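You operate a simulated robot arm through the tools that you are given. There is no shell and no other tool. Be economical: measure what you need, move in short steps, check, and stop when the job is done.

You run a simulated two-armed robot. Do the job below in one go: nothing can be reset, and whatever is moved stays where it is left.

Task
Wipe up the spill on the top of the grey steel table with the rag and put it back.

The check looks at the end state, three seconds after you hand in, the way a careful person would. Anything else that was tipped, shoved, dropped, spilled or broken makes it a failure.

Robot
Two 7-joint arms with two-finger parallel grippers on one trunk, on a base that drives. Base frame: it is fixed to the floor where the robot stands at the start and does not move with it; the origin is under the middle of the robot, x ahead of it, y to its left, z up. Lengths are in mm, angles in degrees, forces in N, time in s.
The left shoulder is at the start at [70, 163, 1145], the right one opposite. Payload 3.43 kg a hand.
The TCP of each hand is the grasp point between the finger pads, 34 mm short of the fingertips. In the tool frame z runs along the fingers and y along their closing line. Largest opening 128 mm; finger width 24, thickness 12; the body of the gripper, 48 by 130 mm, starts 96 mm behind the TCP.
Orientation is that of the tool frame in the base frame, as a unit quaternion [x, y, z, w]. With the fingers straight down and closing along the base's y, the tool's x points along the base's -x, its y along +y and its z along -z.

Tools
- The arms move only by the tool nudge_tool. It takes "left_rows", "right_rows" or both (then of equal length, played together; a hand with none holds still); each is a list of rows, each an object of numbers (a shift or turn left out is 0, a gripper value left out holds the last): "dx", "dy", "dz": the shift along the tool's x, y, z in mm; "ax", "ay", "az": the turn, a rotation vector about the tool's x, y, z in degrees; "fingers": the closure, from 0 (fully open) to 1 (shut). In form: [{"dx": .., "dy": .., "dz": .., "ax": .., "ay": .., "az": .., "fingers": ..}, ...]. A call has 1 to 10 rows; each row shifts and turns the commanded pose from where the row before left it, along the tool's axes as they then stand. Each row takes 0.2 s and may step no farther than 50 mm and 8.6 degrees from the row before; otherwise, or with a gripper value out of range, the whole call is refused. A pose out of reach is approached as far as the arm can. The call stops where the force on the tool passes 40 N (or 10 N more than at its start, if that is more) or the arm is blocked; 0.2 s more then pass. Each finger travels about 153 mm/s and halts on what it meets, pressing with about 25 N; the grip force reading is that of the motor and also rises with nothing between the fingers. The clock runs only during rows and for 0.2 s after the last one: add rows that do not move to give the fingers time. It gives the time, the measured TCP pose, the force on the tool (base axes), the opening and the grip force at its end, in the units of the frame above (readings bear some noise), with the torque about the TCP (base axes, N m) and any sound that the robot's microphone picked up.
- Cameras (640 x 400 px; columns grow to the right, rows downward): "scene" is now at [131.3, -13.7, 1356.7]; the picture's right is [-0.16, -0.99, 0.00], its down [-0.71, 0.11, -0.69] and it looks along [0.68, -0.11, -0.72] (base axes); focal length 255 px, centre (320, 200). "left" rides on the left gripper at [76, 11, -160] in its tool frame; the picture's right is [-0.15, 0.99, 0.00], its down [-0.88, -0.13, -0.46] and it looks along [-0.45, -0.07, 0.89] (tool axes); focal length 234 px, centre (320, 200). "right" rides on the right gripper at [76, -11, -160] in its tool frame; the picture's right is [0.15, 0.99, 0.00], its down [-0.88, 0.13, -0.46] and it looks along [-0.45, 0.07, 0.89] (tool axes); focal length 234 px, centre (320, 200). There is no depth. A picture from a camera that has moved, and an enlarged one, comes with that camera's place and axes in the base frame and with its lens.
- snapshot(camera): a new picture of that camera. No time passes.
- raise_lower(by): slides the trunk up (or, below 0, down) by that many mm; the arms and the scene camera ride with it, the base frame stays. It gives what a move gives, with no picture.
- steer(legs): drives the robot by 1 to 6 legs, each [ahead, left, turn to the left] in mm, mm and degrees, along the robot's own axes; the way and the turn of a leg run together, so that a leg with both is an arc; at most 1500 mm and 180 degrees a leg. The arms and the cameras ride along, it lands a little off, and it stops where it bumps. It gives what a move gives.
- aim_head(pan, tilt): turns the head with the scene camera to pan (to the left, within 86 degrees either way) and tilt (down, from -29 to 69), counted from straight ahead of the robot. It gives what a move gives.
- enlarge(camera, box): a new picture of the part [left, top, right, bottom] of that camera's present view, enlarged. No time passes.
- close_job(): hands the job in; it is judged then, once.

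Go step by step. Nothing tells you exact positions but the pictures and the camera data: compare them with the known pose of the tool, close in by small moves and look again before you grip or let go. The budget is 120 turns and 88 pictures, counting those below and the enlarged ones. Unless the task says otherwise, let go and move clear before handing in, and close with one line.

The tools are called as a command line: name --argument value ..., lists and objects as JSON in quotes. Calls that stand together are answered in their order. nudge_tool: Moves the arms, as the interface text tells. Its arguments: {"type":"object","properties":{"left_rows":{"type":"array","items":{"type":"object","properties":{"dx":{"type":"number"},"dy":{"type":"number"},"dz":{"type":"number"},"ax":{"type":"number"},"ay":{"type":"number"},"az":{"type":"number"},"fingers":{"type":"number"}}}},"right_rows":{"type":"array","items":{"type":"object","properties":{"dx":{"type":"number"},"dy":{"type":"number"},"dz":{"type":"number"},"ax":{"type":"number"},"ay":{"type":"number"},"az":{"type":"number"},"fingers":{"type":"number"}}}}},"required":[]} The other tools are called the same way: raise_lower (by) slides the trunk up or down; steer (legs) drives the base; aim_head (pan, tilt) turns the head that bears the scene camera; snapshot (camera) takes a picture; enlarge (camera, box) takes an enlarged picture of a part of a camera's view; close_job () hands the job in.

At the start:

```text
clock: 0.0
left_position: [519.0, 58.1, 1033.5]
left_ee_rot: [-0.001, 1.0, 0.0, -0.001]
left_wrist_force: [0.4, 0.6, -0.3]
left_wrist_torque: [-0.04, 0.0, 0.02]
left_gripper_width: 128.0
left_gripper_force: 0.0
right_position: [541.2, -362.0, 1078.1]
right_ee_rot: [0.0, 1.0, 0.0, 0.0]
right_wrist_force: [0.1, 0.7, -0.5]
right_wrist_torque: [0.01, 0.0, -0.02]
right_gripper_width: 128.0
right_gripper_force: 0.1
trunk travel left (down, up): [-625.0, 315.0]
robot x, y, heading: [0.0, -1.4, 0.1]
head pan, tilt: [-9.0, 46.1]
```

scene: 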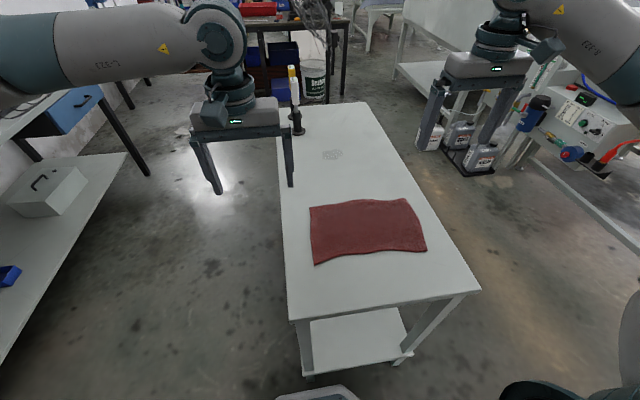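
right: 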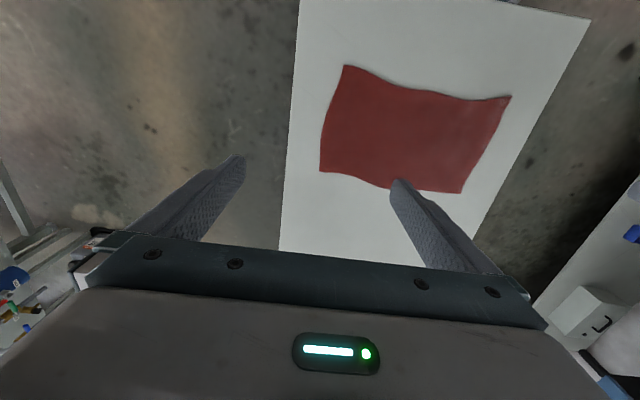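
left: 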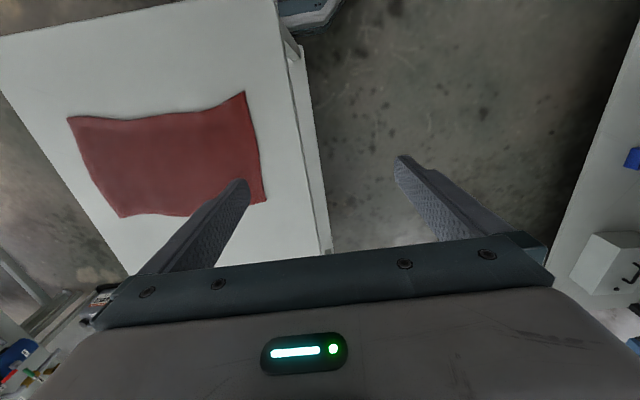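

I see a light table ahead with a red rag on it and a faint patch farther along it. I'll enlarge to find the spill.

enlarge --camera "scene" --box '[270, 90, 430, 190]'

enlarge --camera "scene" --box '[270, 180, 500, 330]'

```text
4.00 times, centred on (350, 140) of scene
camera zoom: at [131.3, -13.7, 1356.7], right [-0.16, -0.99, 0.0], down [-0.71, 0.11, -0.69], along [0.68, -0.11, -0.72], focal length 1022 px, centre (200, 440)
```

zoom: 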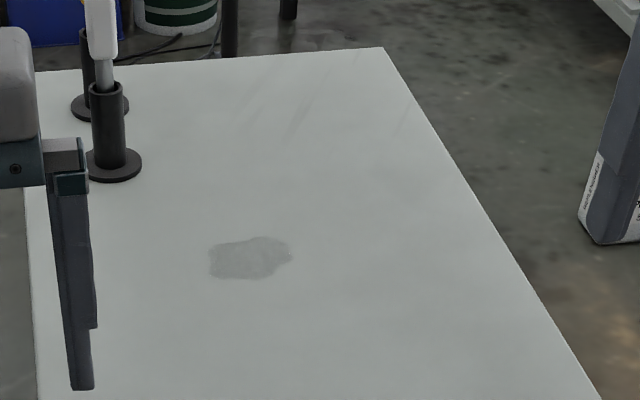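

```text
2.67 times, centred on (385, 255) of scene
camera zoom: at [131.3, -13.7, 1356.7], right [-0.16, -0.99, 0.0], down [-0.71, 0.11, -0.69], along [0.68, -0.11, -0.72], focal length 681 px, centre (147, 53)
```

zoom: 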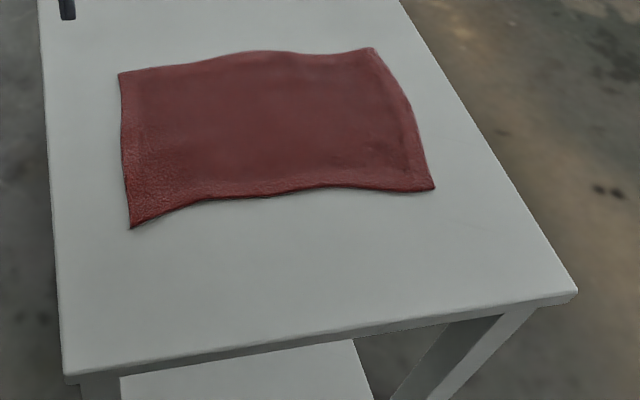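

The spill is near (944, -193), about 80 mm across, and the rag covers about x 470–675, y -380…-50. The spill is slightly out of reach, so I check the floor in front of the base and the sides before driving closer.

aim_head --pan 0 --tilt 69

snapshot --camera "scene"

```text
clock: 0.9
left_position: [518.8, 57.1, 1033.3]
left_ee_rot: [-0.001, 1.0, 0.0, -0.001]
left_wrist_force: [-0.4, 0.3, 0.6]
left_wrist_torque: [0.01, 0.02, 0.02]
left_gripper_width: 128.1
left_gripper_force: 0.1
right_position: [540.7, -362.4, 1077.1]
right_ee_rot: [0.001, 1.0, -0.001, 0.0]
right_wrist_force: [-0.7, -0.5, -0.5]
right_wrist_torque: [-0.01, 0.01, -0.03]
right_gripper_width: 128.0
right_gripper_force: 0.0
trunk travel left (down, up): [-625.0, 315.0]
robot x, y, heading: [-1.0, -1.6, -0.1]
head pan, tilt: [0.0, 68.8]
```

```text
82 pictures are left
camera scene: at [107.8, -1.1, 1329.5], right [0.0, -1.0, 0.0], down [-0.93, 0.0, -0.36], along [0.36, 0.0, -0.93], focal length 255 px, centre (320, 200)
```

scene: 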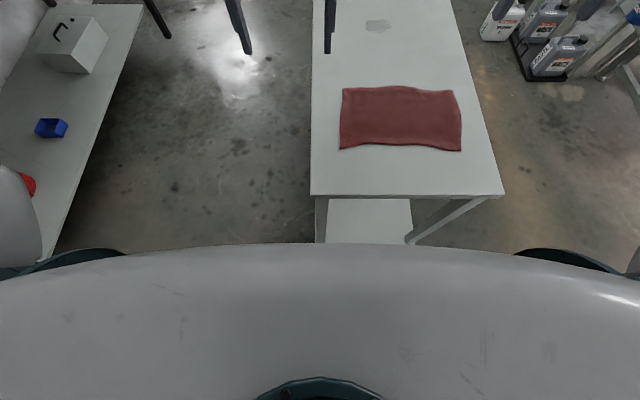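

The table's near edge is about x=342, and the robot's base front seems close to it. I look closer at that clearance with the left wrist camera.

enlarge --camera "left" --box '[220, 0, 420, 125]'

aim_head --pan -9 --tilt 52

snapshot --camera "scene"

```text
3.20 times, centred on (320, 62) of left
camera zoom: at [442.2, 68.6, 1192.9], right [0.15, 0.99, 0.0], down [0.88, -0.13, 0.46], along [0.45, -0.07, -0.89], focal length 749 px, centre (320, 640)
```

zoom: 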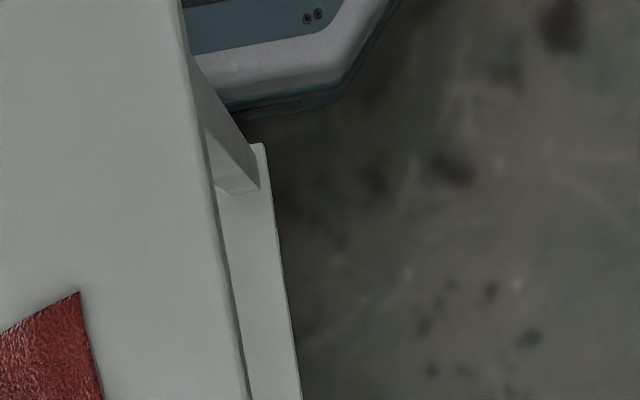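

```text
clock: 1.6
left_position: [519.0, 55.6, 1032.9]
left_ee_rot: [-0.001, 1.0, 0.001, 0.0]
left_wrist_force: [-0.1, 0.6, 0.0]
left_wrist_torque: [-0.02, 0.02, 0.0]
left_gripper_width: 128.3
left_gripper_force: 0.1
right_position: [540.7, -360.1, 1076.7]
right_ee_rot: [0.0, 1.0, 0.0, 0.001]
right_wrist_force: [0.5, -0.3, -0.5]
right_wrist_torque: [-0.01, -0.01, -0.01]
right_gripper_width: 128.1
right_gripper_force: 0.0
trunk travel left (down, up): [-625.0, 315.0]
robot x, y, heading: [-6.5, 2.2, -0.2]
head pan, tilt: [-9.0, 52.0]
```

```text
80 pictures are left
camera scene: at [126.0, -12.8, 1348.6], right [-0.16, -0.99, 0.0], down [-0.78, 0.12, -0.61], along [0.61, -0.1, -0.79], focal length 255 px, centre (320, 200)
```

scene: 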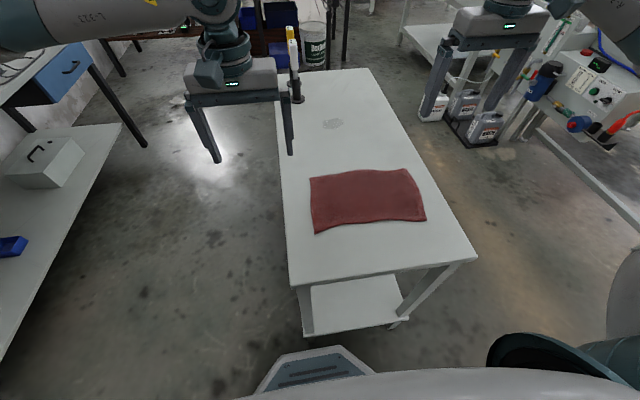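

The base front is only about 45 mm from the table, which is on casters, so I won't drive. I'll reach farther by tilting the right hand outward, and I test that reach in free air first.

nudge_tool --right_rows '[{"dy": 30, "ay": -8, "fingers": 0.5}, {"dy": 30, "ay": -8}, {"dy": 30, "ay": -8}, {"dy": 30, "ay": -8}, {"dy": 30, "ay": -8}]' --left_rows '[{"dy": 30}, {"dy": 30}, {"dy": 30}, {"dy": 30}, {"dy": 30}]'

nudge_tool --right_rows '[{"dx": -30.6, "dz": 25.7}, {"dx": -30.6, "dz": 25.7}, {"dx": -30.6, "dz": 25.7}, {"dx": -30.6, "dz": 25.7}, {"dx": -30.6, "dz": 25.7}, {"dx": -30.6, "dz": 25.7}, {"dz": 0}]'

```text
clock: 2.9
left_position: [520.4, 207.0, 1032.3]
left_ee_rot: [0.0, 1.0, -0.001, 0.0]
left_wrist_force: [0.4, 0.5, -0.5]
left_wrist_torque: [-0.03, -0.02, 0.01]
left_gripper_width: 127.9
left_gripper_force: 0.0
right_position: [540.9, -209.6, 1078.0]
right_ee_rot: [0.001, 0.939, 0.0, 0.343]
right_wrist_force: [0.3, 0.5, 0.3]
right_wrist_torque: [-0.02, 0.01, -0.03]
right_gripper_width: 64.0
right_gripper_force: 0.1
trunk travel left (down, up): [-625.0, 315.0]
robot x, y, heading: [-4.0, 1.4, 0.0]
head pan, tilt: [-9.0, 52.0]
```

```text
clock: 4.5
left_position: [519.2, 205.7, 1032.7]
left_ee_rot: [0.0, 1.0, 0.0, 0.0]
left_wrist_force: [0.4, 0.4, 0.4]
left_wrist_torque: [0.02, -0.02, 0.0]
left_gripper_width: 128.0
left_gripper_force: 0.1
right_position: [781.2, -213.1, 1076.8]
right_ee_rot: [0.001, 0.94, -0.001, 0.342]
right_wrist_force: [-0.6, 0.4, 0.0]
right_wrist_torque: [0.04, -0.02, 0.0]
right_gripper_width: 64.4
right_gripper_force: 0.0
trunk travel left (down, up): [-625.0, 315.0]
robot x, y, heading: [-0.3, 1.2, -0.2]
head pan, tilt: [-9.0, 52.0]
```

Tilting works as expected. Next I go toward the far end of the spill while still above the table.

nudge_tool --right_rows '[{"dx": -2, "dz": 42}, {"dx": -2, "dz": 42}, {"dx": -2, "dz": 42}, {"dx": -2, "dz": 42}, {"dx": -2, "dz": 42}, {"dx": -2, "dz": 42}, {"dx": -2, "dz": 42}, {}]'

snapshot --camera "right"

snapshot --camera "scene"

```text
clock: 6.2
left_position: [519.6, 203.8, 1034.1]
left_ee_rot: [-0.001, 1.0, 0.001, 0.0]
left_wrist_force: [-0.7, -0.4, -0.4]
left_wrist_torque: [0.04, -0.01, 0.01]
left_gripper_width: 127.7
left_gripper_force: 0.1
right_position: [980.2, -214.8, 860.4]
right_ee_rot: [0.001, 0.939, 0.001, 0.343]
right_wrist_force: [0.1, -0.3, 0.0]
right_wrist_torque: [0.04, -0.01, -0.02]
right_gripper_width: 64.2
right_gripper_force: 0.1
trunk travel left (down, up): [-625.0, 315.0]
robot x, y, heading: [1.0, 1.7, 0.1]
head pan, tilt: [-9.0, 52.0]
```

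```text
79 pictures are left
camera right: at [818.9, -225.1, 932.6], right [-0.11, 0.99, -0.09], down [0.38, 0.13, 0.92], along [0.92, 0.07, -0.39], focal length 234 px, centre (320, 200)
```

right: 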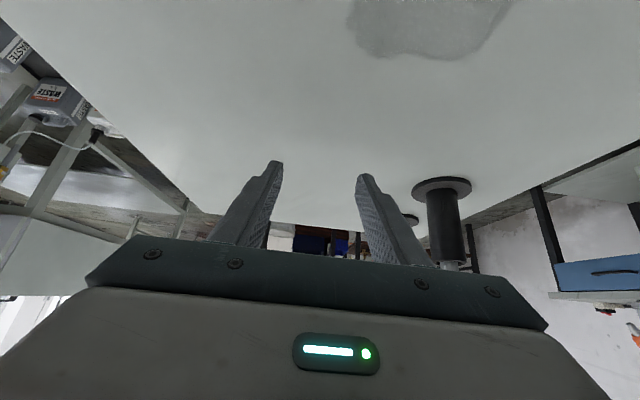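

```text
78 pictures are left
camera scene: at [125.3, -14.9, 1348.8], right [-0.16, -0.99, 0.0], down [-0.78, 0.12, -0.62], along [0.61, -0.1, -0.79], focal length 255 px, centre (320, 200)
```

scene: 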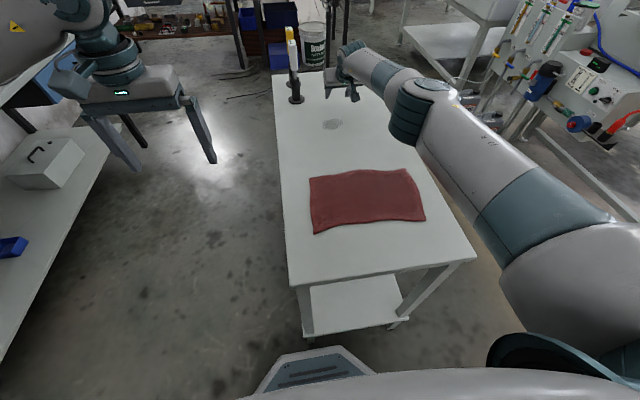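

The arm reached fine. Triangulating both views puts the tabletop nearer z≈790, the spill near (890, -180) and the rag's far edge near x≈640. I pull back above the rag's far edge with less tilt and look.

nudge_tool --right_rows '[{"dx": 30.8, "dz": -32.4}, {"dx": 30.8, "dz": -32.4}, {"dx": 30.8, "dz": -32.4}, {"dx": 30.8, "dz": -32.4}, {"dx": 30.8, "dz": -32.4}, {"dx": 30.8, "dz": -32.4}, {"dx": 30.8, "dz": -32.4}, {"dx": 30.8, "dz": -32.4}, {"ay": 8}, {"ay": 8}]'

snapshot --camera "right"

snapshot --camera "scene"

```text
clock: 8.4
left_position: [520.4, 205.6, 1033.3]
left_ee_rot: [-0.001, 1.0, -0.001, 0.0]
left_wrist_force: [0.3, 0.2, 0.4]
left_wrist_torque: [-0.01, 0.02, 0.02]
left_gripper_width: 127.9
left_gripper_force: 0.1
right_position: [625.8, -210.5, 899.5]
right_ee_rot: [0.0, 0.978, 0.0, 0.206]
right_wrist_force: [0.5, 0.9, -1.1]
right_wrist_torque: [0.02, -0.01, 0.04]
right_gripper_width: 64.2
right_gripper_force: 0.0
trunk travel left (down, up): [-625.0, 315.0]
robot x, y, heading: [1.4, -0.5, 0.1]
head pan, tilt: [-9.0, 52.0]
```

```text
77 pictures are left
camera right: at [490.9, -222.2, 1014.3], right [-0.13, 0.99, -0.06], down [0.62, 0.13, 0.77], along [0.77, 0.07, -0.63], focal length 234 px, centre (320, 200)
```

right: 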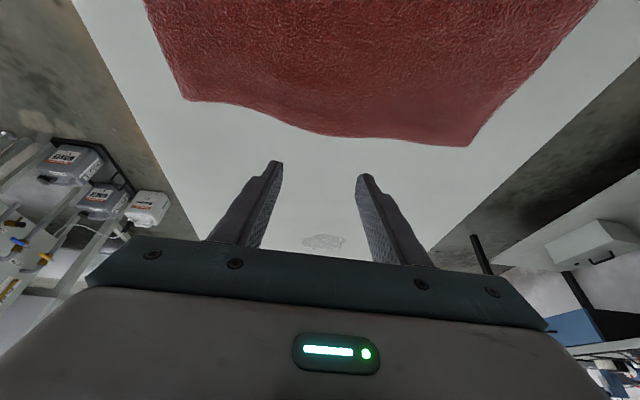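

```text
76 pictures are left
camera scene: at [126.2, -12.6, 1348.7], right [-0.16, -0.99, 0.0], down [-0.78, 0.12, -0.62], along [0.61, -0.1, -0.79], focal length 255 px, centre (320, 200)
```

scene: 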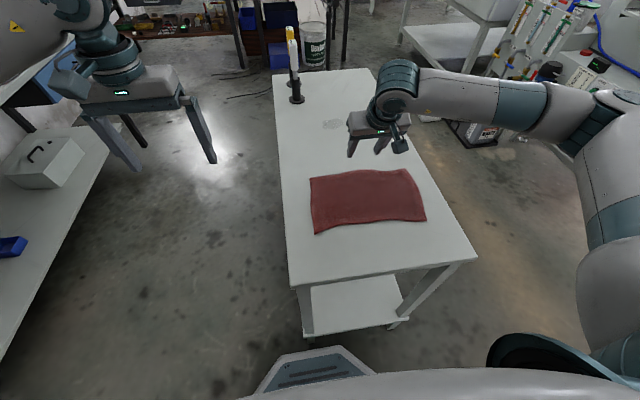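

The far edge of the rag middle is near (638, -205). I move over a point about 20 mm inside that edge and come down gently.

nudge_tool --right_rows '[{"dx": 16.5, "dz": -7.3}, {"dx": 8, "dz": 18.3}, {"dx": 8, "dz": 18.3}, {}]'

snapshot --camera "right"

enlarge --camera "scene" --box '[290, 110, 450, 210]'

```text
clock: 9.4
left_position: [519.9, 206.8, 1032.1]
left_ee_rot: [0.0, 1.0, 0.0, 0.0]
left_wrist_force: [0.2, 0.1, -0.2]
left_wrist_torque: [0.0, 0.0, 0.0]
left_gripper_width: 127.8
left_gripper_force: 0.1
right_position: [606.8, -210.1, 860.6]
right_ee_rot: [0.0, 0.978, 0.0, 0.208]
right_wrist_force: [-0.6, 0.0, -0.7]
right_wrist_torque: [-0.03, 0.0, 0.0]
right_gripper_width: 64.0
right_gripper_force: 0.1
trunk travel left (down, up): [-625.0, 315.0]
robot x, y, heading: [-1.7, 3.0, -0.1]
head pan, tilt: [-9.0, 52.0]
```

```text
75 pictures are left
camera right: at [472.2, -221.0, 974.9], right [-0.13, 0.99, -0.06], down [0.62, 0.13, 0.77], along [0.77, 0.07, -0.63], focal length 234 px, centre (320, 200)
```

right: 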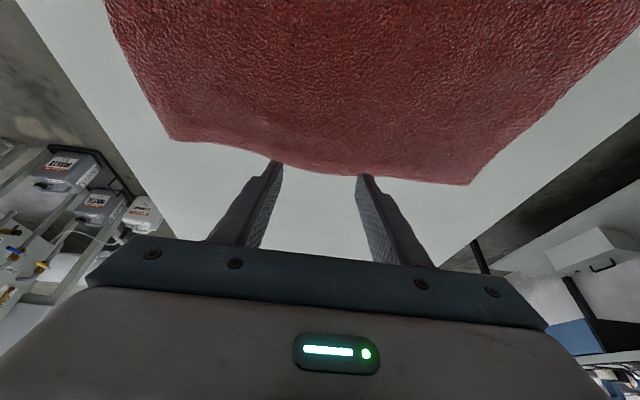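

```text
4.00 times, centred on (370, 160) of scene
camera zoom: at [125.9, -12.6, 1348.7], right [-0.16, -0.99, 0.0], down [-0.78, 0.12, -0.62], along [0.61, -0.1, -0.79], focal length 1022 px, centre (120, 360)
```

zoom: 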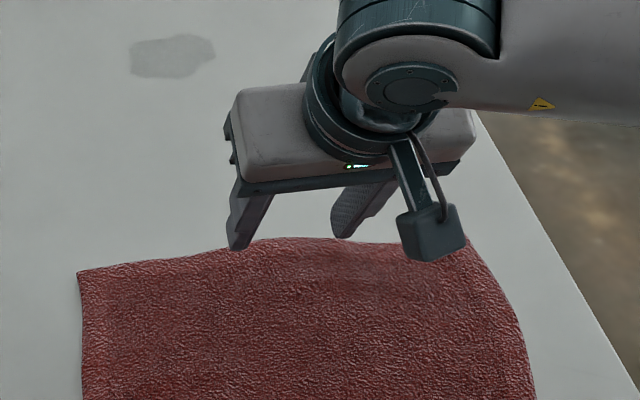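

Tips are roughly 15–25 mm above the cloth. I shift 8 mm inward and descend in small steps.

nudge_tool --right_rows '[{"dx": 7.3, "dz": -3.3}, {"dx": 1.2, "dz": 2.7}, {"dx": 1.2, "dz": 2.7}, {"dx": 1.2, "dz": 2.7}, {}]'

nudge_tool --right_rows '[{"dx": 1.2, "dz": 2.7}, {"dx": 1.2, "dz": 2.7}, {}]'

nudge_tool --right_rows '[{"dx": 1.2, "dz": 2.7}, {}]'

snapshot --camera "right"

enlarge --camera "scene" --box '[290, 110, 450, 210]'

```text
clock: 10.7
left_position: [520.4, 205.9, 1033.8]
left_ee_rot: [-0.001, 1.0, -0.001, 0.0]
left_wrist_force: [0.9, -0.2, -0.1]
left_wrist_torque: [0.05, -0.03, -0.02]
left_gripper_width: 127.9
left_gripper_force: 0.1
right_position: [598.1, -211.2, 853.0]
right_ee_rot: [0.001, 0.978, 0.0, 0.208]
right_wrist_force: [-0.4, 0.2, 0.8]
right_wrist_torque: [0.02, -0.05, -0.01]
right_gripper_width: 64.0
right_gripper_force: 0.1
trunk travel left (down, up): [-625.0, 315.0]
robot x, y, heading: [0.8, -1.8, 0.2]
head pan, tilt: [-9.0, 52.0]
```

```text
clock: 11.4
left_position: [519.5, 206.4, 1033.0]
left_ee_rot: [-0.001, 1.0, 0.0, 0.0]
left_wrist_force: [0.9, 0.6, 0.2]
left_wrist_torque: [0.02, 0.02, -0.01]
left_gripper_width: 128.1
left_gripper_force: 0.0
right_position: [599.1, -210.6, 847.1]
right_ee_rot: [0.0, 0.978, 0.0, 0.208]
right_wrist_force: [0.3, 0.6, -0.2]
right_wrist_torque: [0.0, 0.02, 0.01]
right_gripper_width: 64.2
right_gripper_force: 0.0
trunk travel left (down, up): [-625.0, 315.0]
robot x, y, heading: [-2.6, 2.2, -0.0]
head pan, tilt: [-9.0, 52.0]
```

```text
clock: 12.1
left_position: [521.4, 206.1, 1033.8]
left_ee_rot: [-0.001, 1.0, 0.0, 0.001]
left_wrist_force: [0.3, -1.2, 0.0]
left_wrist_torque: [-0.01, 0.03, 0.0]
left_gripper_width: 127.9
left_gripper_force: 0.0
right_position: [599.3, -210.4, 843.2]
right_ee_rot: [0.001, 0.978, 0.0, 0.207]
right_wrist_force: [-0.3, 0.2, -0.1]
right_wrist_torque: [0.01, -0.03, 0.0]
right_gripper_width: 64.1
right_gripper_force: 0.0
trunk travel left (down, up): [-625.0, 315.0]
robot x, y, heading: [-1.4, -4.2, -0.0]
head pan, tilt: [-9.0, 52.0]
```

```text
73 pictures are left
camera right: at [465.1, -221.3, 957.3], right [-0.13, 0.99, -0.06], down [0.62, 0.13, 0.77], along [0.77, 0.07, -0.63], focal length 234 px, centre (320, 200)
```

right: 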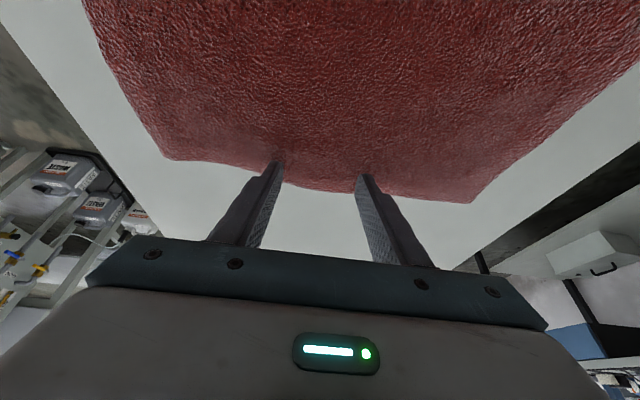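

```text
4.00 times, centred on (370, 160) of scene
camera zoom: at [126.0, -12.7, 1348.7], right [-0.16, -0.99, 0.0], down [-0.78, 0.12, -0.62], along [0.61, -0.1, -0.79], focal length 1022 px, centre (120, 360)
```

zoom: 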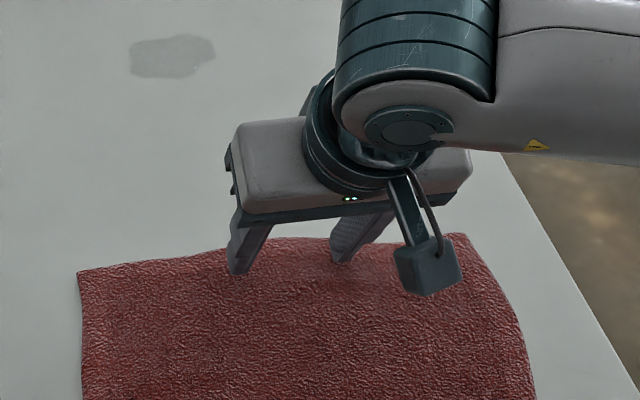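

No contact yet; continuing down in small steps.

nudge_tool --right_rows '[{"dx": 1.2, "dz": 2.7}, {}]'

nudge_tool --right_rows '[{"dx": 1.2, "dz": 2.7}, {}]'

nudge_tool --right_rows '[{"dx": 1.2, "dz": 2.7}, {}]'

```text
clock: 12.7
left_position: [519.8, 206.4, 1033.4]
left_ee_rot: [-0.001, 1.0, 0.0, -0.001]
left_wrist_force: [0.3, -0.6, 0.5]
left_wrist_torque: [0.04, 0.02, -0.01]
left_gripper_width: 127.9
left_gripper_force: 0.0
right_position: [599.2, -210.3, 840.4]
right_ee_rot: [0.001, 0.978, 0.0, 0.208]
right_wrist_force: [-0.2, -0.4, 0.1]
right_wrist_torque: [0.0, -0.02, 0.03]
right_gripper_width: 64.0
right_gripper_force: 0.1
trunk travel left (down, up): [-625.0, 315.0]
robot x, y, heading: [-1.2, -0.9, -0.1]
head pan, tilt: [-9.0, 52.0]
```

```text
clock: 13.2
left_position: [520.0, 205.4, 1032.2]
left_ee_rot: [-0.001, 1.0, -0.001, 0.0]
left_wrist_force: [-0.6, 0.5, 0.7]
left_wrist_torque: [0.01, -0.01, 0.0]
left_gripper_width: 128.1
left_gripper_force: 0.1
right_position: [599.5, -211.1, 839.0]
right_ee_rot: [0.0, 0.978, 0.0, 0.209]
right_wrist_force: [-0.1, 0.2, 6.0]
right_wrist_torque: [-0.03, 0.04, 0.01]
right_gripper_width: 64.0
right_gripper_force: 0.1
trunk travel left (down, up): [-625.0, 315.0]
robot x, y, heading: [2.1, -1.6, -0.0]
head pan, tilt: [-9.0, 52.0]
```

```text
clock: 13.8
left_position: [518.3, 206.2, 1033.9]
left_ee_rot: [-0.001, 1.0, 0.001, 0.001]
left_wrist_force: [0.4, -0.4, -0.6]
left_wrist_torque: [0.01, -0.03, -0.01]
left_gripper_width: 128.1
left_gripper_force: 0.0
right_position: [598.7, -210.1, 837.1]
right_ee_rot: [0.001, 0.978, 0.0, 0.211]
right_wrist_force: [0.4, -0.6, 22.8]
right_wrist_torque: [-0.21, -0.11, -0.01]
right_gripper_width: 64.3
right_gripper_force: 0.1
trunk travel left (down, up): [-625.0, 315.0]
robot x, y, heading: [3.3, 0.1, 0.2]
head pan, tilt: [-9.0, 52.0]
```

Contact: cloth surface is at about z=803. I close the fingers to pinch a fold while pressing lightly.

nudge_tool --right_rows '[{"dx": -0.4, "dz": -0.9, "fingers": 0.7}, {"fingers": 0.85}, {"fingers": 1}, {}, {}]'

snapshot --camera "right"

enlarge --camera "scene" --box '[290, 110, 450, 210]'

```text
clock: 15.1
left_position: [518.2, 206.9, 1035.0]
left_ee_rot: [-0.002, 1.0, -0.001, 0.001]
left_wrist_force: [-0.2, 0.2, 0.2]
left_wrist_torque: [0.0, 0.02, -0.03]
left_gripper_width: 127.9
left_gripper_force: 0.1
right_position: [598.7, -211.4, 838.5]
right_ee_rot: [0.001, 0.978, -0.001, 0.209]
right_wrist_force: [2.9, 0.8, 28.3]
right_wrist_torque: [-0.03, -0.19, 0.0]
right_gripper_width: 5.4
right_gripper_force: 25.1
trunk travel left (down, up): [-625.0, 315.0]
robot x, y, heading: [-0.3, 0.0, -0.1]
head pan, tilt: [-9.0, 52.0]
```

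```text
71 pictures are left
camera right: at [464.1, -221.3, 951.4], right [-0.13, 0.99, -0.06], down [0.62, 0.13, 0.78], along [0.78, 0.07, -0.63], focal length 234 px, centre (320, 200)
```

right: 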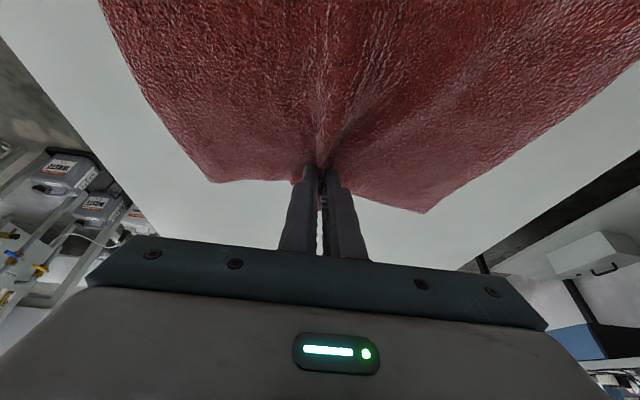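

```text
4.00 times, centred on (370, 160) of scene
camera zoom: at [123.3, -11.6, 1349.1], right [-0.16, -0.99, 0.0], down [-0.78, 0.12, -0.62], along [0.61, -0.1, -0.79], focal length 1022 px, centre (120, 360)
```

zoom: 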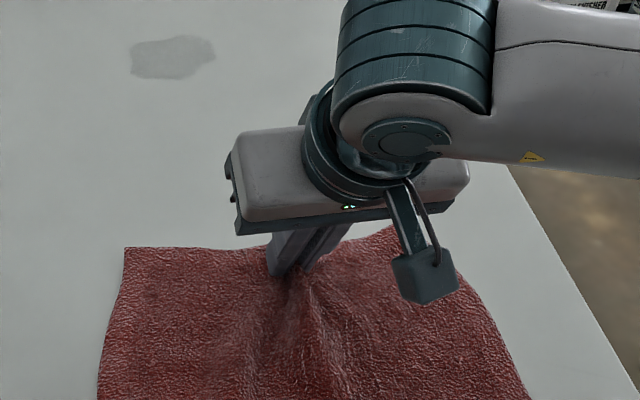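

It's real cloth, and a fold is pinched near the far edge. I lift slightly to relieve the pressure and drag the rag over the spill.

nudge_tool --right_rows '[{"dx": -0.8, "dz": -1.8}, {"dx": -18.3, "dz": 8.1}, {"dx": -18.3, "dz": 8.1}, {"dx": -18.3, "dz": 8.1}, {"dx": -18.3, "dz": 8.1}, {}]'

snapshot --camera "scene"

```text
clock: 16.4
left_position: [518.8, 205.4, 1033.4]
left_ee_rot: [-0.001, 1.0, 0.0, 0.001]
left_wrist_force: [0.3, 0.3, 0.8]
left_wrist_torque: [-0.01, 0.02, -0.04]
left_gripper_width: 127.9
left_gripper_force: 0.1
right_position: [678.4, -211.3, 837.9]
right_ee_rot: [0.0, 0.978, -0.001, 0.208]
right_wrist_force: [-2.4, -0.1, 13.9]
right_wrist_torque: [-0.05, 0.05, 0.01]
right_gripper_width: 4.9
right_gripper_force: 24.9
trunk travel left (down, up): [-625.0, 315.0]
robot x, y, heading: [-0.8, 3.2, 0.0]
head pan, tilt: [-9.0, 52.0]
```

```text
69 pictures are left
camera scene: at [124.3, -12.4, 1348.8], right [-0.16, -0.99, 0.0], down [-0.78, 0.12, -0.62], along [0.61, -0.1, -0.79], focal length 255 px, centre (320, 200)
```

scene: 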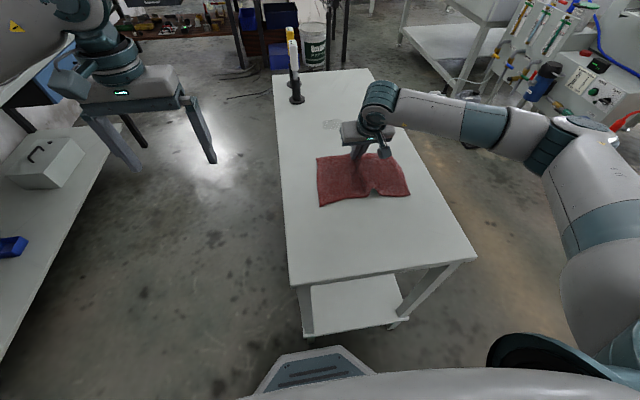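

The rag follows and the table stays put. I continue the drag across the spill.

nudge_tool --right_rows '[{"dx": -22.8, "dz": 10.2}, {"dx": -22.8, "dz": 10.2}, {"dx": -22.8, "dz": 10.2}, {"dx": -22.8, "dz": 10.2}, {"dx": -22.8, "dz": 10.2}, {"dx": -22.8, "dz": 10.2}, {"dx": -22.8, "dz": 10.2}, {"dx": -22.8, "dz": 10.2}, {"dx": -22.8, "dz": 10.2}, {}]'

snapshot --camera "right"

enlarge --camera "scene" --box '[250, 80, 450, 205]'

```text
clock: 18.6
left_position: [518.3, 205.3, 1033.4]
left_ee_rot: [-0.001, 1.0, 0.0, 0.001]
left_wrist_force: [-0.3, 0.3, 0.2]
left_wrist_torque: [-0.01, 0.02, 0.0]
left_gripper_width: 128.1
left_gripper_force: 0.0
right_position: [905.5, -210.9, 838.9]
right_ee_rot: [0.0, 0.978, 0.0, 0.209]
right_wrist_force: [-1.1, 2.7, 8.0]
right_wrist_torque: [0.06, 0.01, 0.03]
right_gripper_width: 5.2
right_gripper_force: 25.7
trunk travel left (down, up): [-625.0, 315.0]
robot x, y, heading: [0.1, 1.2, -0.0]
head pan, tilt: [-9.0, 52.0]
```

```text
68 pictures are left
camera right: at [771.3, -221.6, 952.1], right [-0.13, 0.99, -0.06], down [0.62, 0.13, 0.78], along [0.78, 0.07, -0.63], focal length 234 px, centre (320, 200)
```

right: 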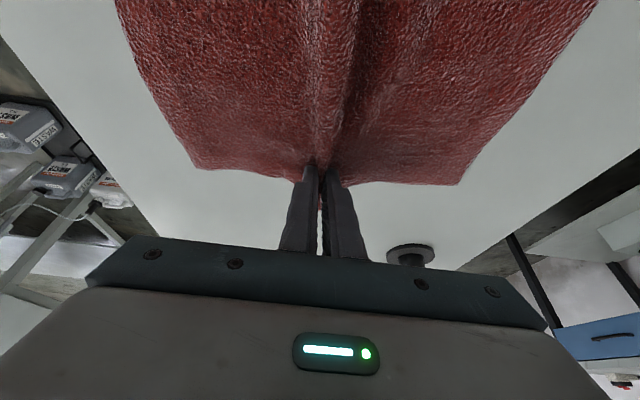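

```text
3.20 times, centred on (350, 142) of scene
camera zoom: at [124.7, -13.0, 1348.9], right [-0.16, -0.99, 0.0], down [-0.78, 0.12, -0.62], along [0.61, -0.1, -0.79], focal length 817 px, centre (224, 384)
```

zoom: 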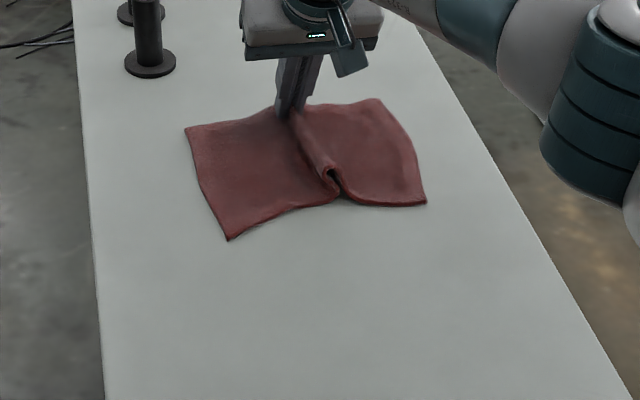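

The rag covers the spill, with leading edge near x≈935. I rub sideways over it a couple of times.

nudge_tool --right_rows '[{"dy": 20}, {"dy": 20}, {"dy": -20}, {"dy": -20}, {"dy": -20}, {"dy": 20}, {"dy": 20}, {"dy": 20}, {"dy": -20}, {"dy": -20}]'

enlarge --camera "scene" --box '[250, 80, 450, 205]'

```text
clock: 20.9
left_position: [519.1, 206.1, 1032.1]
left_ee_rot: [-0.002, 1.0, 0.0, 0.001]
left_wrist_force: [-0.1, 0.0, -0.7]
left_wrist_torque: [0.04, 0.02, 0.02]
left_gripper_width: 128.0
left_gripper_force: 0.0
right_position: [902.8, -210.8, 838.4]
right_ee_rot: [0.0, 0.978, 0.001, 0.209]
right_wrist_force: [0.1, 0.3, 7.9]
right_wrist_torque: [-0.02, -0.04, 0.01]
right_gripper_width: 5.1
right_gripper_force: 25.1
trunk travel left (down, up): [-625.0, 315.0]
robot x, y, heading: [0.5, -1.1, -0.1]
head pan, tilt: [-9.0, 52.0]
```

```text
3.20 times, centred on (350, 142) of scene
camera zoom: at [124.8, -12.7, 1348.9], right [-0.16, -0.99, 0.0], down [-0.78, 0.12, -0.62], along [0.61, -0.1, -0.79], focal length 817 px, centre (224, 384)
```

zoom: 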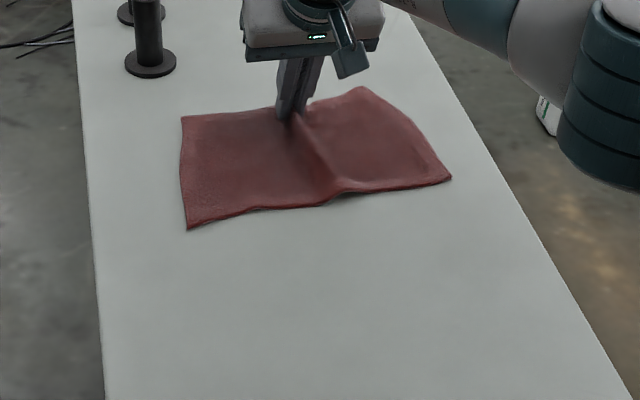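

Rubbed well, and the cloth spread out nicely. I release and rise, to re-grip at the near edge and drag it back flat.

nudge_tool --right_rows '[{"fingers": 0.8}, {"fingers": 0.6}, {}, {"dz": -20}, {"dz": -30}, {"dz": -30}, {}]'

enlarge --camera "scene" --box '[250, 80, 450, 205]'

```text
clock: 22.4
left_position: [521.9, 205.5, 1031.4]
left_ee_rot: [-0.001, 1.0, -0.001, 0.0]
left_wrist_force: [0.2, -0.8, -0.2]
left_wrist_torque: [-0.02, 0.01, 0.0]
left_gripper_width: 127.9
left_gripper_force: 0.1
right_position: [872.1, -210.8, 909.5]
right_ee_rot: [-0.001, 0.978, 0.0, 0.207]
right_wrist_force: [-0.2, -0.6, 0.6]
right_wrist_torque: [-0.01, 0.0, 0.02]
right_gripper_width: 51.2
right_gripper_force: 0.0
trunk travel left (down, up): [-625.0, 315.0]
robot x, y, heading: [2.1, -2.1, -0.1]
head pan, tilt: [-9.0, 52.0]
```

```text
3.20 times, centred on (350, 142) of scene
camera zoom: at [126.5, -12.6, 1348.6], right [-0.16, -0.99, 0.0], down [-0.78, 0.12, -0.62], along [0.61, -0.1, -0.79], focal length 817 px, centre (224, 384)
```

zoom: 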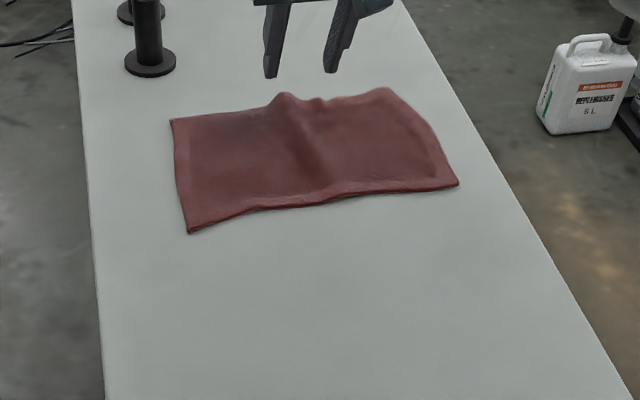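

The rag lies flat over the wiped area, near edge about x≈765 at y=-213. I move above the middle of that near edge.

nudge_tool --right_rows '[{"dx": 27.3, "dz": -1.5, "fingers": 0.5}, {"dx": 27.3, "dz": -1.5}, {"dx": 27.3, "dz": 3}, {"dx": 27.3, "dz": 6}, {}]'

snapshot --camera "right"

enlarge --camera "scene" --box '[250, 80, 450, 205]'

```text
clock: 23.6
left_position: [520.9, 205.9, 1031.8]
left_ee_rot: [0.0, 1.0, 0.0, 0.0]
left_wrist_force: [-0.1, 0.5, 0.2]
left_wrist_torque: [0.02, 0.02, 0.05]
left_gripper_width: 127.9
left_gripper_force: 0.0
right_position: [774.7, -211.8, 860.8]
right_ee_rot: [0.0, 0.978, 0.0, 0.208]
right_wrist_force: [1.0, 0.1, 0.1]
right_wrist_torque: [0.0, 0.02, 0.0]
right_gripper_width: 63.9
right_gripper_force: 0.1
trunk travel left (down, up): [-625.0, 315.0]
robot x, y, heading: [1.3, -0.1, 0.1]
head pan, tilt: [-9.0, 52.0]
```

```text
64 pictures are left
camera right: at [642.1, -222.8, 974.0], right [-0.13, 0.99, -0.06], down [0.62, 0.13, 0.77], along [0.77, 0.07, -0.63], focal length 234 px, centre (320, 200)
```

right: 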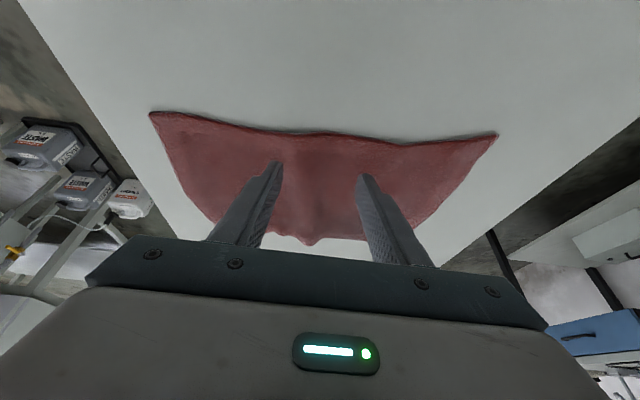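

```text
3.20 times, centred on (350, 142) of scene
camera zoom: at [126.3, -12.3, 1348.7], right [-0.16, -0.99, 0.0], down [-0.78, 0.12, -0.62], along [0.61, -0.1, -0.79], focal length 817 px, centre (224, 384)
```

zoom: 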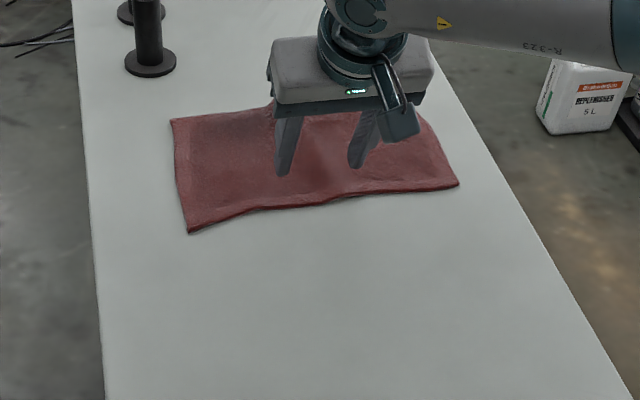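

Edge confirmed at x≈766, with the fingers just inside it. Descending.

nudge_tool --right_rows '[{"dx": 4, "dz": 9.1}, {"dx": 3.2, "dz": 7.3}, {}]'

nudge_tool --right_rows '[{"dx": 1.2, "dz": 2.7}, {}]'

nudge_tool --right_rows '[{"dx": 0.8, "dz": 1.8}, {}]'

```text
clock: 24.4
left_position: [518.3, 206.5, 1033.0]
left_ee_rot: [-0.002, 1.0, 0.0, 0.0]
left_wrist_force: [0.2, 0.2, -0.6]
left_wrist_torque: [0.04, -0.05, -0.01]
left_gripper_width: 128.0
left_gripper_force: 0.0
right_position: [775.0, -213.0, 842.2]
right_ee_rot: [0.001, 0.978, 0.001, 0.208]
right_wrist_force: [0.2, -0.3, 0.0]
right_wrist_torque: [0.0, 0.05, -0.01]
right_gripper_width: 64.0
right_gripper_force: 0.0
trunk travel left (down, up): [-625.0, 315.0]
robot x, y, heading: [0.6, -0.2, -0.1]
head pan, tilt: [-9.0, 52.0]
```

```text
clock: 25.1
left_position: [520.7, 205.4, 1033.2]
left_ee_rot: [0.0, 1.0, -0.001, -0.001]
left_wrist_force: [-0.5, 0.8, -0.3]
left_wrist_torque: [-0.01, 0.0, 0.0]
left_gripper_width: 127.8
left_gripper_force: 0.1
right_position: [775.0, -211.8, 839.8]
right_ee_rot: [0.001, 0.978, 0.0, 0.208]
right_wrist_force: [0.1, 0.1, 0.9]
right_wrist_torque: [-0.02, -0.02, 0.01]
right_gripper_width: 64.0
right_gripper_force: 0.1
trunk travel left (down, up): [-625.0, 315.0]
robot x, y, heading: [2.7, 2.5, 0.1]
head pan, tilt: [-9.0, 52.0]
```

```text
clock: 25.6
left_position: [520.6, 206.7, 1033.2]
left_ee_rot: [-0.001, 1.0, 0.001, 0.0]
left_wrist_force: [-0.3, -0.2, 0.0]
left_wrist_torque: [-0.04, 0.03, 0.0]
left_gripper_width: 128.1
left_gripper_force: 0.1
right_position: [775.5, -212.4, 839.0]
right_ee_rot: [0.001, 0.978, -0.001, 0.208]
right_wrist_force: [0.3, -0.3, 7.1]
right_wrist_torque: [-0.12, -0.06, 0.01]
right_gripper_width: 64.2
right_gripper_force: 0.0
trunk travel left (down, up): [-625.0, 315.0]
robot x, y, heading: [1.2, 1.9, -0.2]
head pan, tilt: [-9.0, 52.0]
```

In contact. One more millimetre, then pinch.

nudge_tool --right_rows '[{"dx": 0.6, "dz": 1.3, "fingers": 0.7}, {"fingers": 0.85}, {"fingers": 1}, {}, {}]'

enlarge --camera "scene" --box '[250, 80, 450, 205]'

```text
clock: 26.9
left_position: [518.9, 206.5, 1032.5]
left_ee_rot: [-0.001, 1.0, 0.0, 0.001]
left_wrist_force: [0.7, -0.3, 0.0]
left_wrist_torque: [-0.02, -0.04, 0.02]
left_gripper_width: 127.9
left_gripper_force: 0.0
right_position: [773.9, -212.6, 839.3]
right_ee_rot: [-0.001, 0.978, 0.0, 0.21]
right_wrist_force: [3.1, -0.6, 16.2]
right_wrist_torque: [0.03, -0.18, -0.02]
right_gripper_width: 8.4
right_gripper_force: 24.4
trunk travel left (down, up): [-625.0, 315.0]
robot x, y, heading: [2.6, 0.7, -0.1]
head pan, tilt: [-9.0, 52.0]
```

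```text
3.20 times, centred on (350, 142) of scene
camera zoom: at [124.1, -12.1, 1349.0], right [-0.16, -0.99, 0.0], down [-0.78, 0.12, -0.62], along [0.61, -0.1, -0.79], focal length 817 px, centre (224, 384)
```

zoom: 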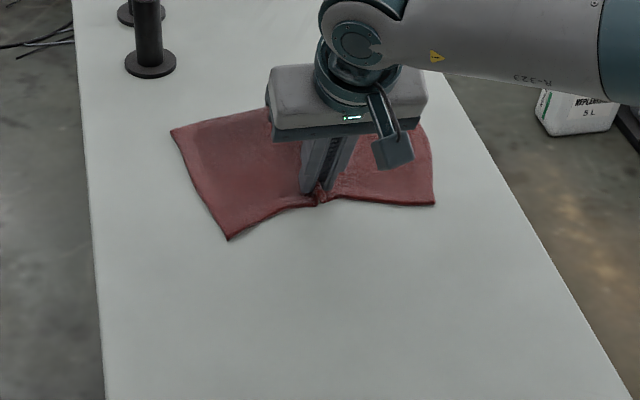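

Pinched. I drag it back toward the robot and look at the wiped area.

nudge_tool --right_rows '[{"dx": 22.5, "dz": -10.6, "dy": 1.5}, {"dx": 22.9, "dz": -10.2, "dy": 1.5}, {"dx": 22.9, "dz": -10.2, "dy": 1.5}, {"dx": 22.9, "dz": -10.2, "dy": 1.5}, {"dx": 22.9, "dz": -10.2, "dy": 1.5}, {"dx": 22.9, "dz": -10.2, "dy": 1.5}, {"dx": 22.9, "dz": -10.2, "dy": 1.5}, {"dx": 22.9, "dz": -10.2, "dy": 1.5}, {}]'

enlarge --camera "scene" --box '[250, 80, 490, 230]'

snapshot --camera "right"

```text
clock: 28.9
left_position: [519.8, 206.8, 1033.2]
left_ee_rot: [-0.001, 1.0, -0.001, 0.002]
left_wrist_force: [0.1, 0.3, -0.2]
left_wrist_torque: [0.0, -0.03, 0.02]
left_gripper_width: 127.8
left_gripper_force: 0.0
right_position: [574.8, -199.7, 838.5]
right_ee_rot: [0.0, 0.978, 0.0, 0.208]
right_wrist_force: [0.9, -1.5, 10.4]
right_wrist_torque: [0.05, -0.09, 0.02]
right_gripper_width: 8.2
right_gripper_force: 25.1
trunk travel left (down, up): [-625.0, 315.0]
robot x, y, heading: [0.2, -3.6, -0.1]
head pan, tilt: [-9.0, 52.0]
```

```text
2.67 times, centred on (370, 155) of scene
camera zoom: at [125.0, -12.3, 1348.8], right [-0.16, -0.99, 0.0], down [-0.78, 0.12, -0.62], along [0.61, -0.1, -0.79], focal length 681 px, centre (187, 320)
```

zoom: 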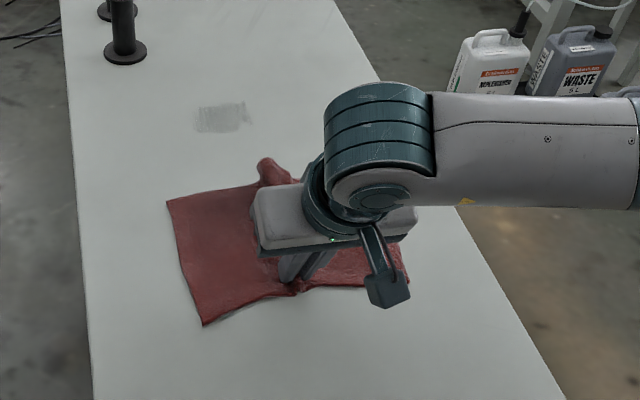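

```text
60 pictures are left
camera right: at [439.5, -209.7, 952.5], right [-0.13, 0.99, -0.06], down [0.62, 0.13, 0.77], along [0.77, 0.07, -0.63], focal length 234 px, centre (320, 200)
```

right: 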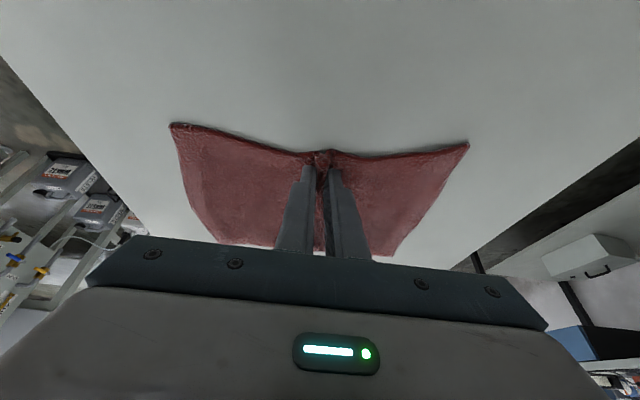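

There's still a patch left where the spill was. I enlarge it to see how much was cleaned.

enlarge --camera "scene" --box '[300, 100, 380, 150]'

```text
8.00 times, centred on (340, 125) of scene
camera zoom: at [125.0, -12.3, 1348.8], right [-0.16, -0.99, 0.0], down [-0.78, 0.12, -0.62], along [0.61, -0.1, -0.79], focal length 2043 px, centre (160, 800)
```

zoom: 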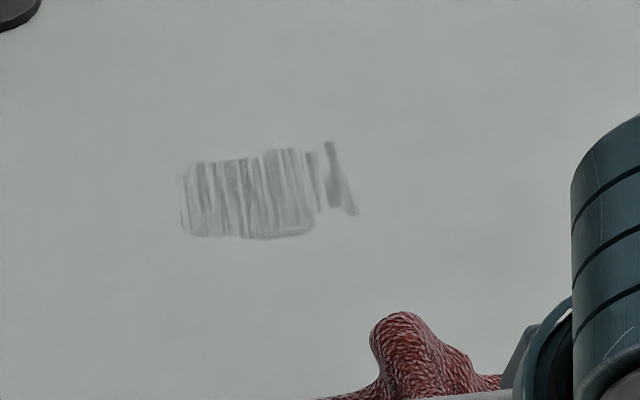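

The spill is only half cleared: it's streaky, and clean only where the pressed fingertips passed (y≈-207). I'll re-grip the far edge and raster the pressed tip over x 846–916, y -219…-144. I release here first.

nudge_tool --right_rows '[{"fingers": 0.8}, {"fingers": 0.6}, {"fingers": 0.5}, {"dz": -20}, {"dz": -40}, {"dz": -40}, {"dx": -25, "dz": 10}, {"dx": -40, "dz": 15}, {"dx": -40, "dz": 20}, {}]'

snapshot --camera "right"

enlarge --camera "scene" --box '[250, 80, 490, 230]'

```text
clock: 31.1
left_position: [519.7, 206.3, 1033.7]
left_ee_rot: [0.0, 1.0, 0.0, 0.0]
left_wrist_force: [1.3, 0.9, 0.0]
left_wrist_torque: [-0.02, 0.01, 0.01]
left_gripper_width: 128.0
left_gripper_force: 0.0
right_position: [648.1, -198.9, 931.9]
right_ee_rot: [0.0, 0.978, 0.0, 0.207]
right_wrist_force: [-0.3, -0.3, -0.2]
right_wrist_torque: [0.02, -0.01, -0.01]
right_gripper_width: 64.1
right_gripper_force: 0.0
trunk travel left (down, up): [-625.0, 315.0]
robot x, y, heading: [-2.5, 1.3, 0.1]
head pan, tilt: [-9.0, 52.0]
```

```text
58 pictures are left
camera right: at [514.0, -209.3, 1044.8], right [-0.13, 0.99, -0.06], down [0.62, 0.13, 0.78], along [0.77, 0.07, -0.63], focal length 234 px, centre (320, 200)
```

right: 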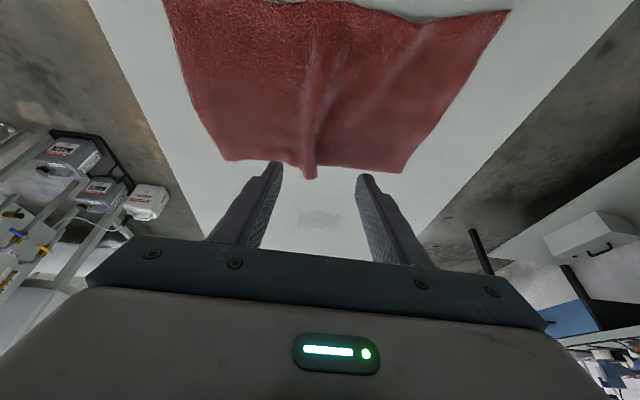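

```text
2.67 times, centred on (370, 155) of scene
camera zoom: at [125.2, -13.1, 1348.8], right [-0.16, -0.99, 0.0], down [-0.78, 0.12, -0.62], along [0.61, -0.1, -0.79], focal length 681 px, centre (187, 320)
```

zoom: 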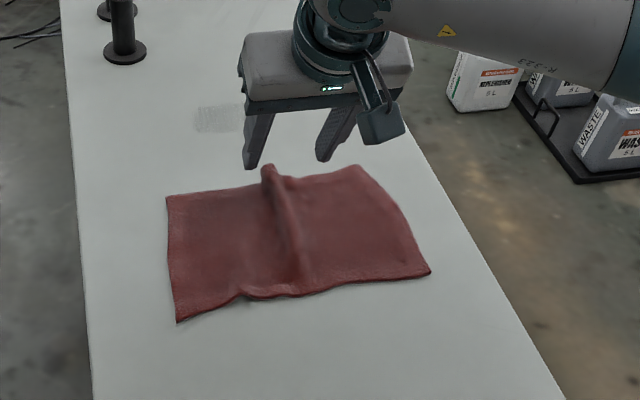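

The fold's far end stands at about (748, -207). I come down straddling it, about 20 mm inside the edge.

nudge_tool --right_rows '[{"dx": -5.6, "dz": 34.2, "dy": -2}, {"dx": -5.6, "dz": 34.2, "dy": -2}, {"dx": -5.6, "dz": 34.2, "dy": -2}, {"dx": 1.2, "dz": 2.7}, {}]'

nudge_tool --right_rows '[{"dx": 1.2, "dz": 2.7}, {"dx": 0.4, "dz": 0.9}, {}]'

snapshot --camera "right"

```text
clock: 32.2
left_position: [520.5, 206.1, 1031.8]
left_ee_rot: [-0.001, 1.0, -0.001, 0.001]
left_wrist_force: [0.4, -0.6, -0.2]
left_wrist_torque: [-0.01, 0.0, -0.02]
left_gripper_width: 127.7
left_gripper_force: 0.1
right_position: [704.0, -204.8, 840.6]
right_ee_rot: [0.0, 0.978, 0.0, 0.208]
right_wrist_force: [0.2, 0.7, 0.6]
right_wrist_torque: [-0.02, -0.01, -0.04]
right_gripper_width: 63.8
right_gripper_force: 0.0
trunk travel left (down, up): [-625.0, 315.0]
robot x, y, heading: [-0.3, -3.7, 0.2]
head pan, tilt: [-9.0, 52.0]
```

```text
clock: 33.0
left_position: [518.7, 207.0, 1032.5]
left_ee_rot: [-0.001, 1.0, 0.0, 0.001]
left_wrist_force: [-0.1, 0.5, -0.1]
left_wrist_torque: [0.0, 0.0, 0.01]
left_gripper_width: 128.2
left_gripper_force: 0.0
right_position: [703.5, -204.7, 837.5]
right_ee_rot: [0.0, 0.978, 0.0, 0.21]
right_wrist_force: [0.6, 1.6, 14.2]
right_wrist_torque: [-0.02, -0.09, -0.01]
right_gripper_width: 63.9
right_gripper_force: 0.1
trunk travel left (down, up): [-625.0, 315.0]
robot x, y, heading: [0.9, 2.2, -0.2]
head pan, tilt: [-9.0, 52.0]
```

```text
56 pictures are left
camera right: at [569.3, -215.1, 951.5], right [-0.13, 0.99, -0.06], down [0.62, 0.13, 0.78], along [0.78, 0.07, -0.63], focal length 234 px, centre (320, 200)
```

right: 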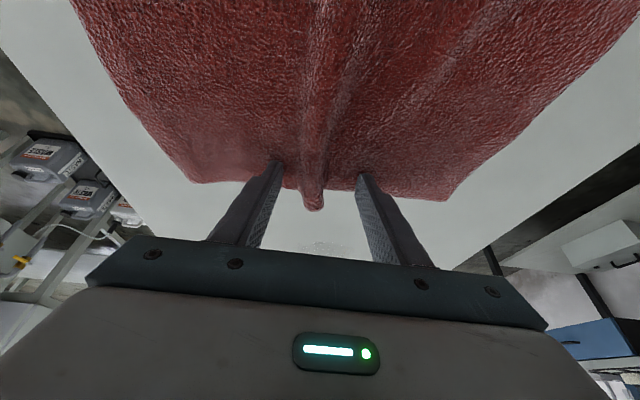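

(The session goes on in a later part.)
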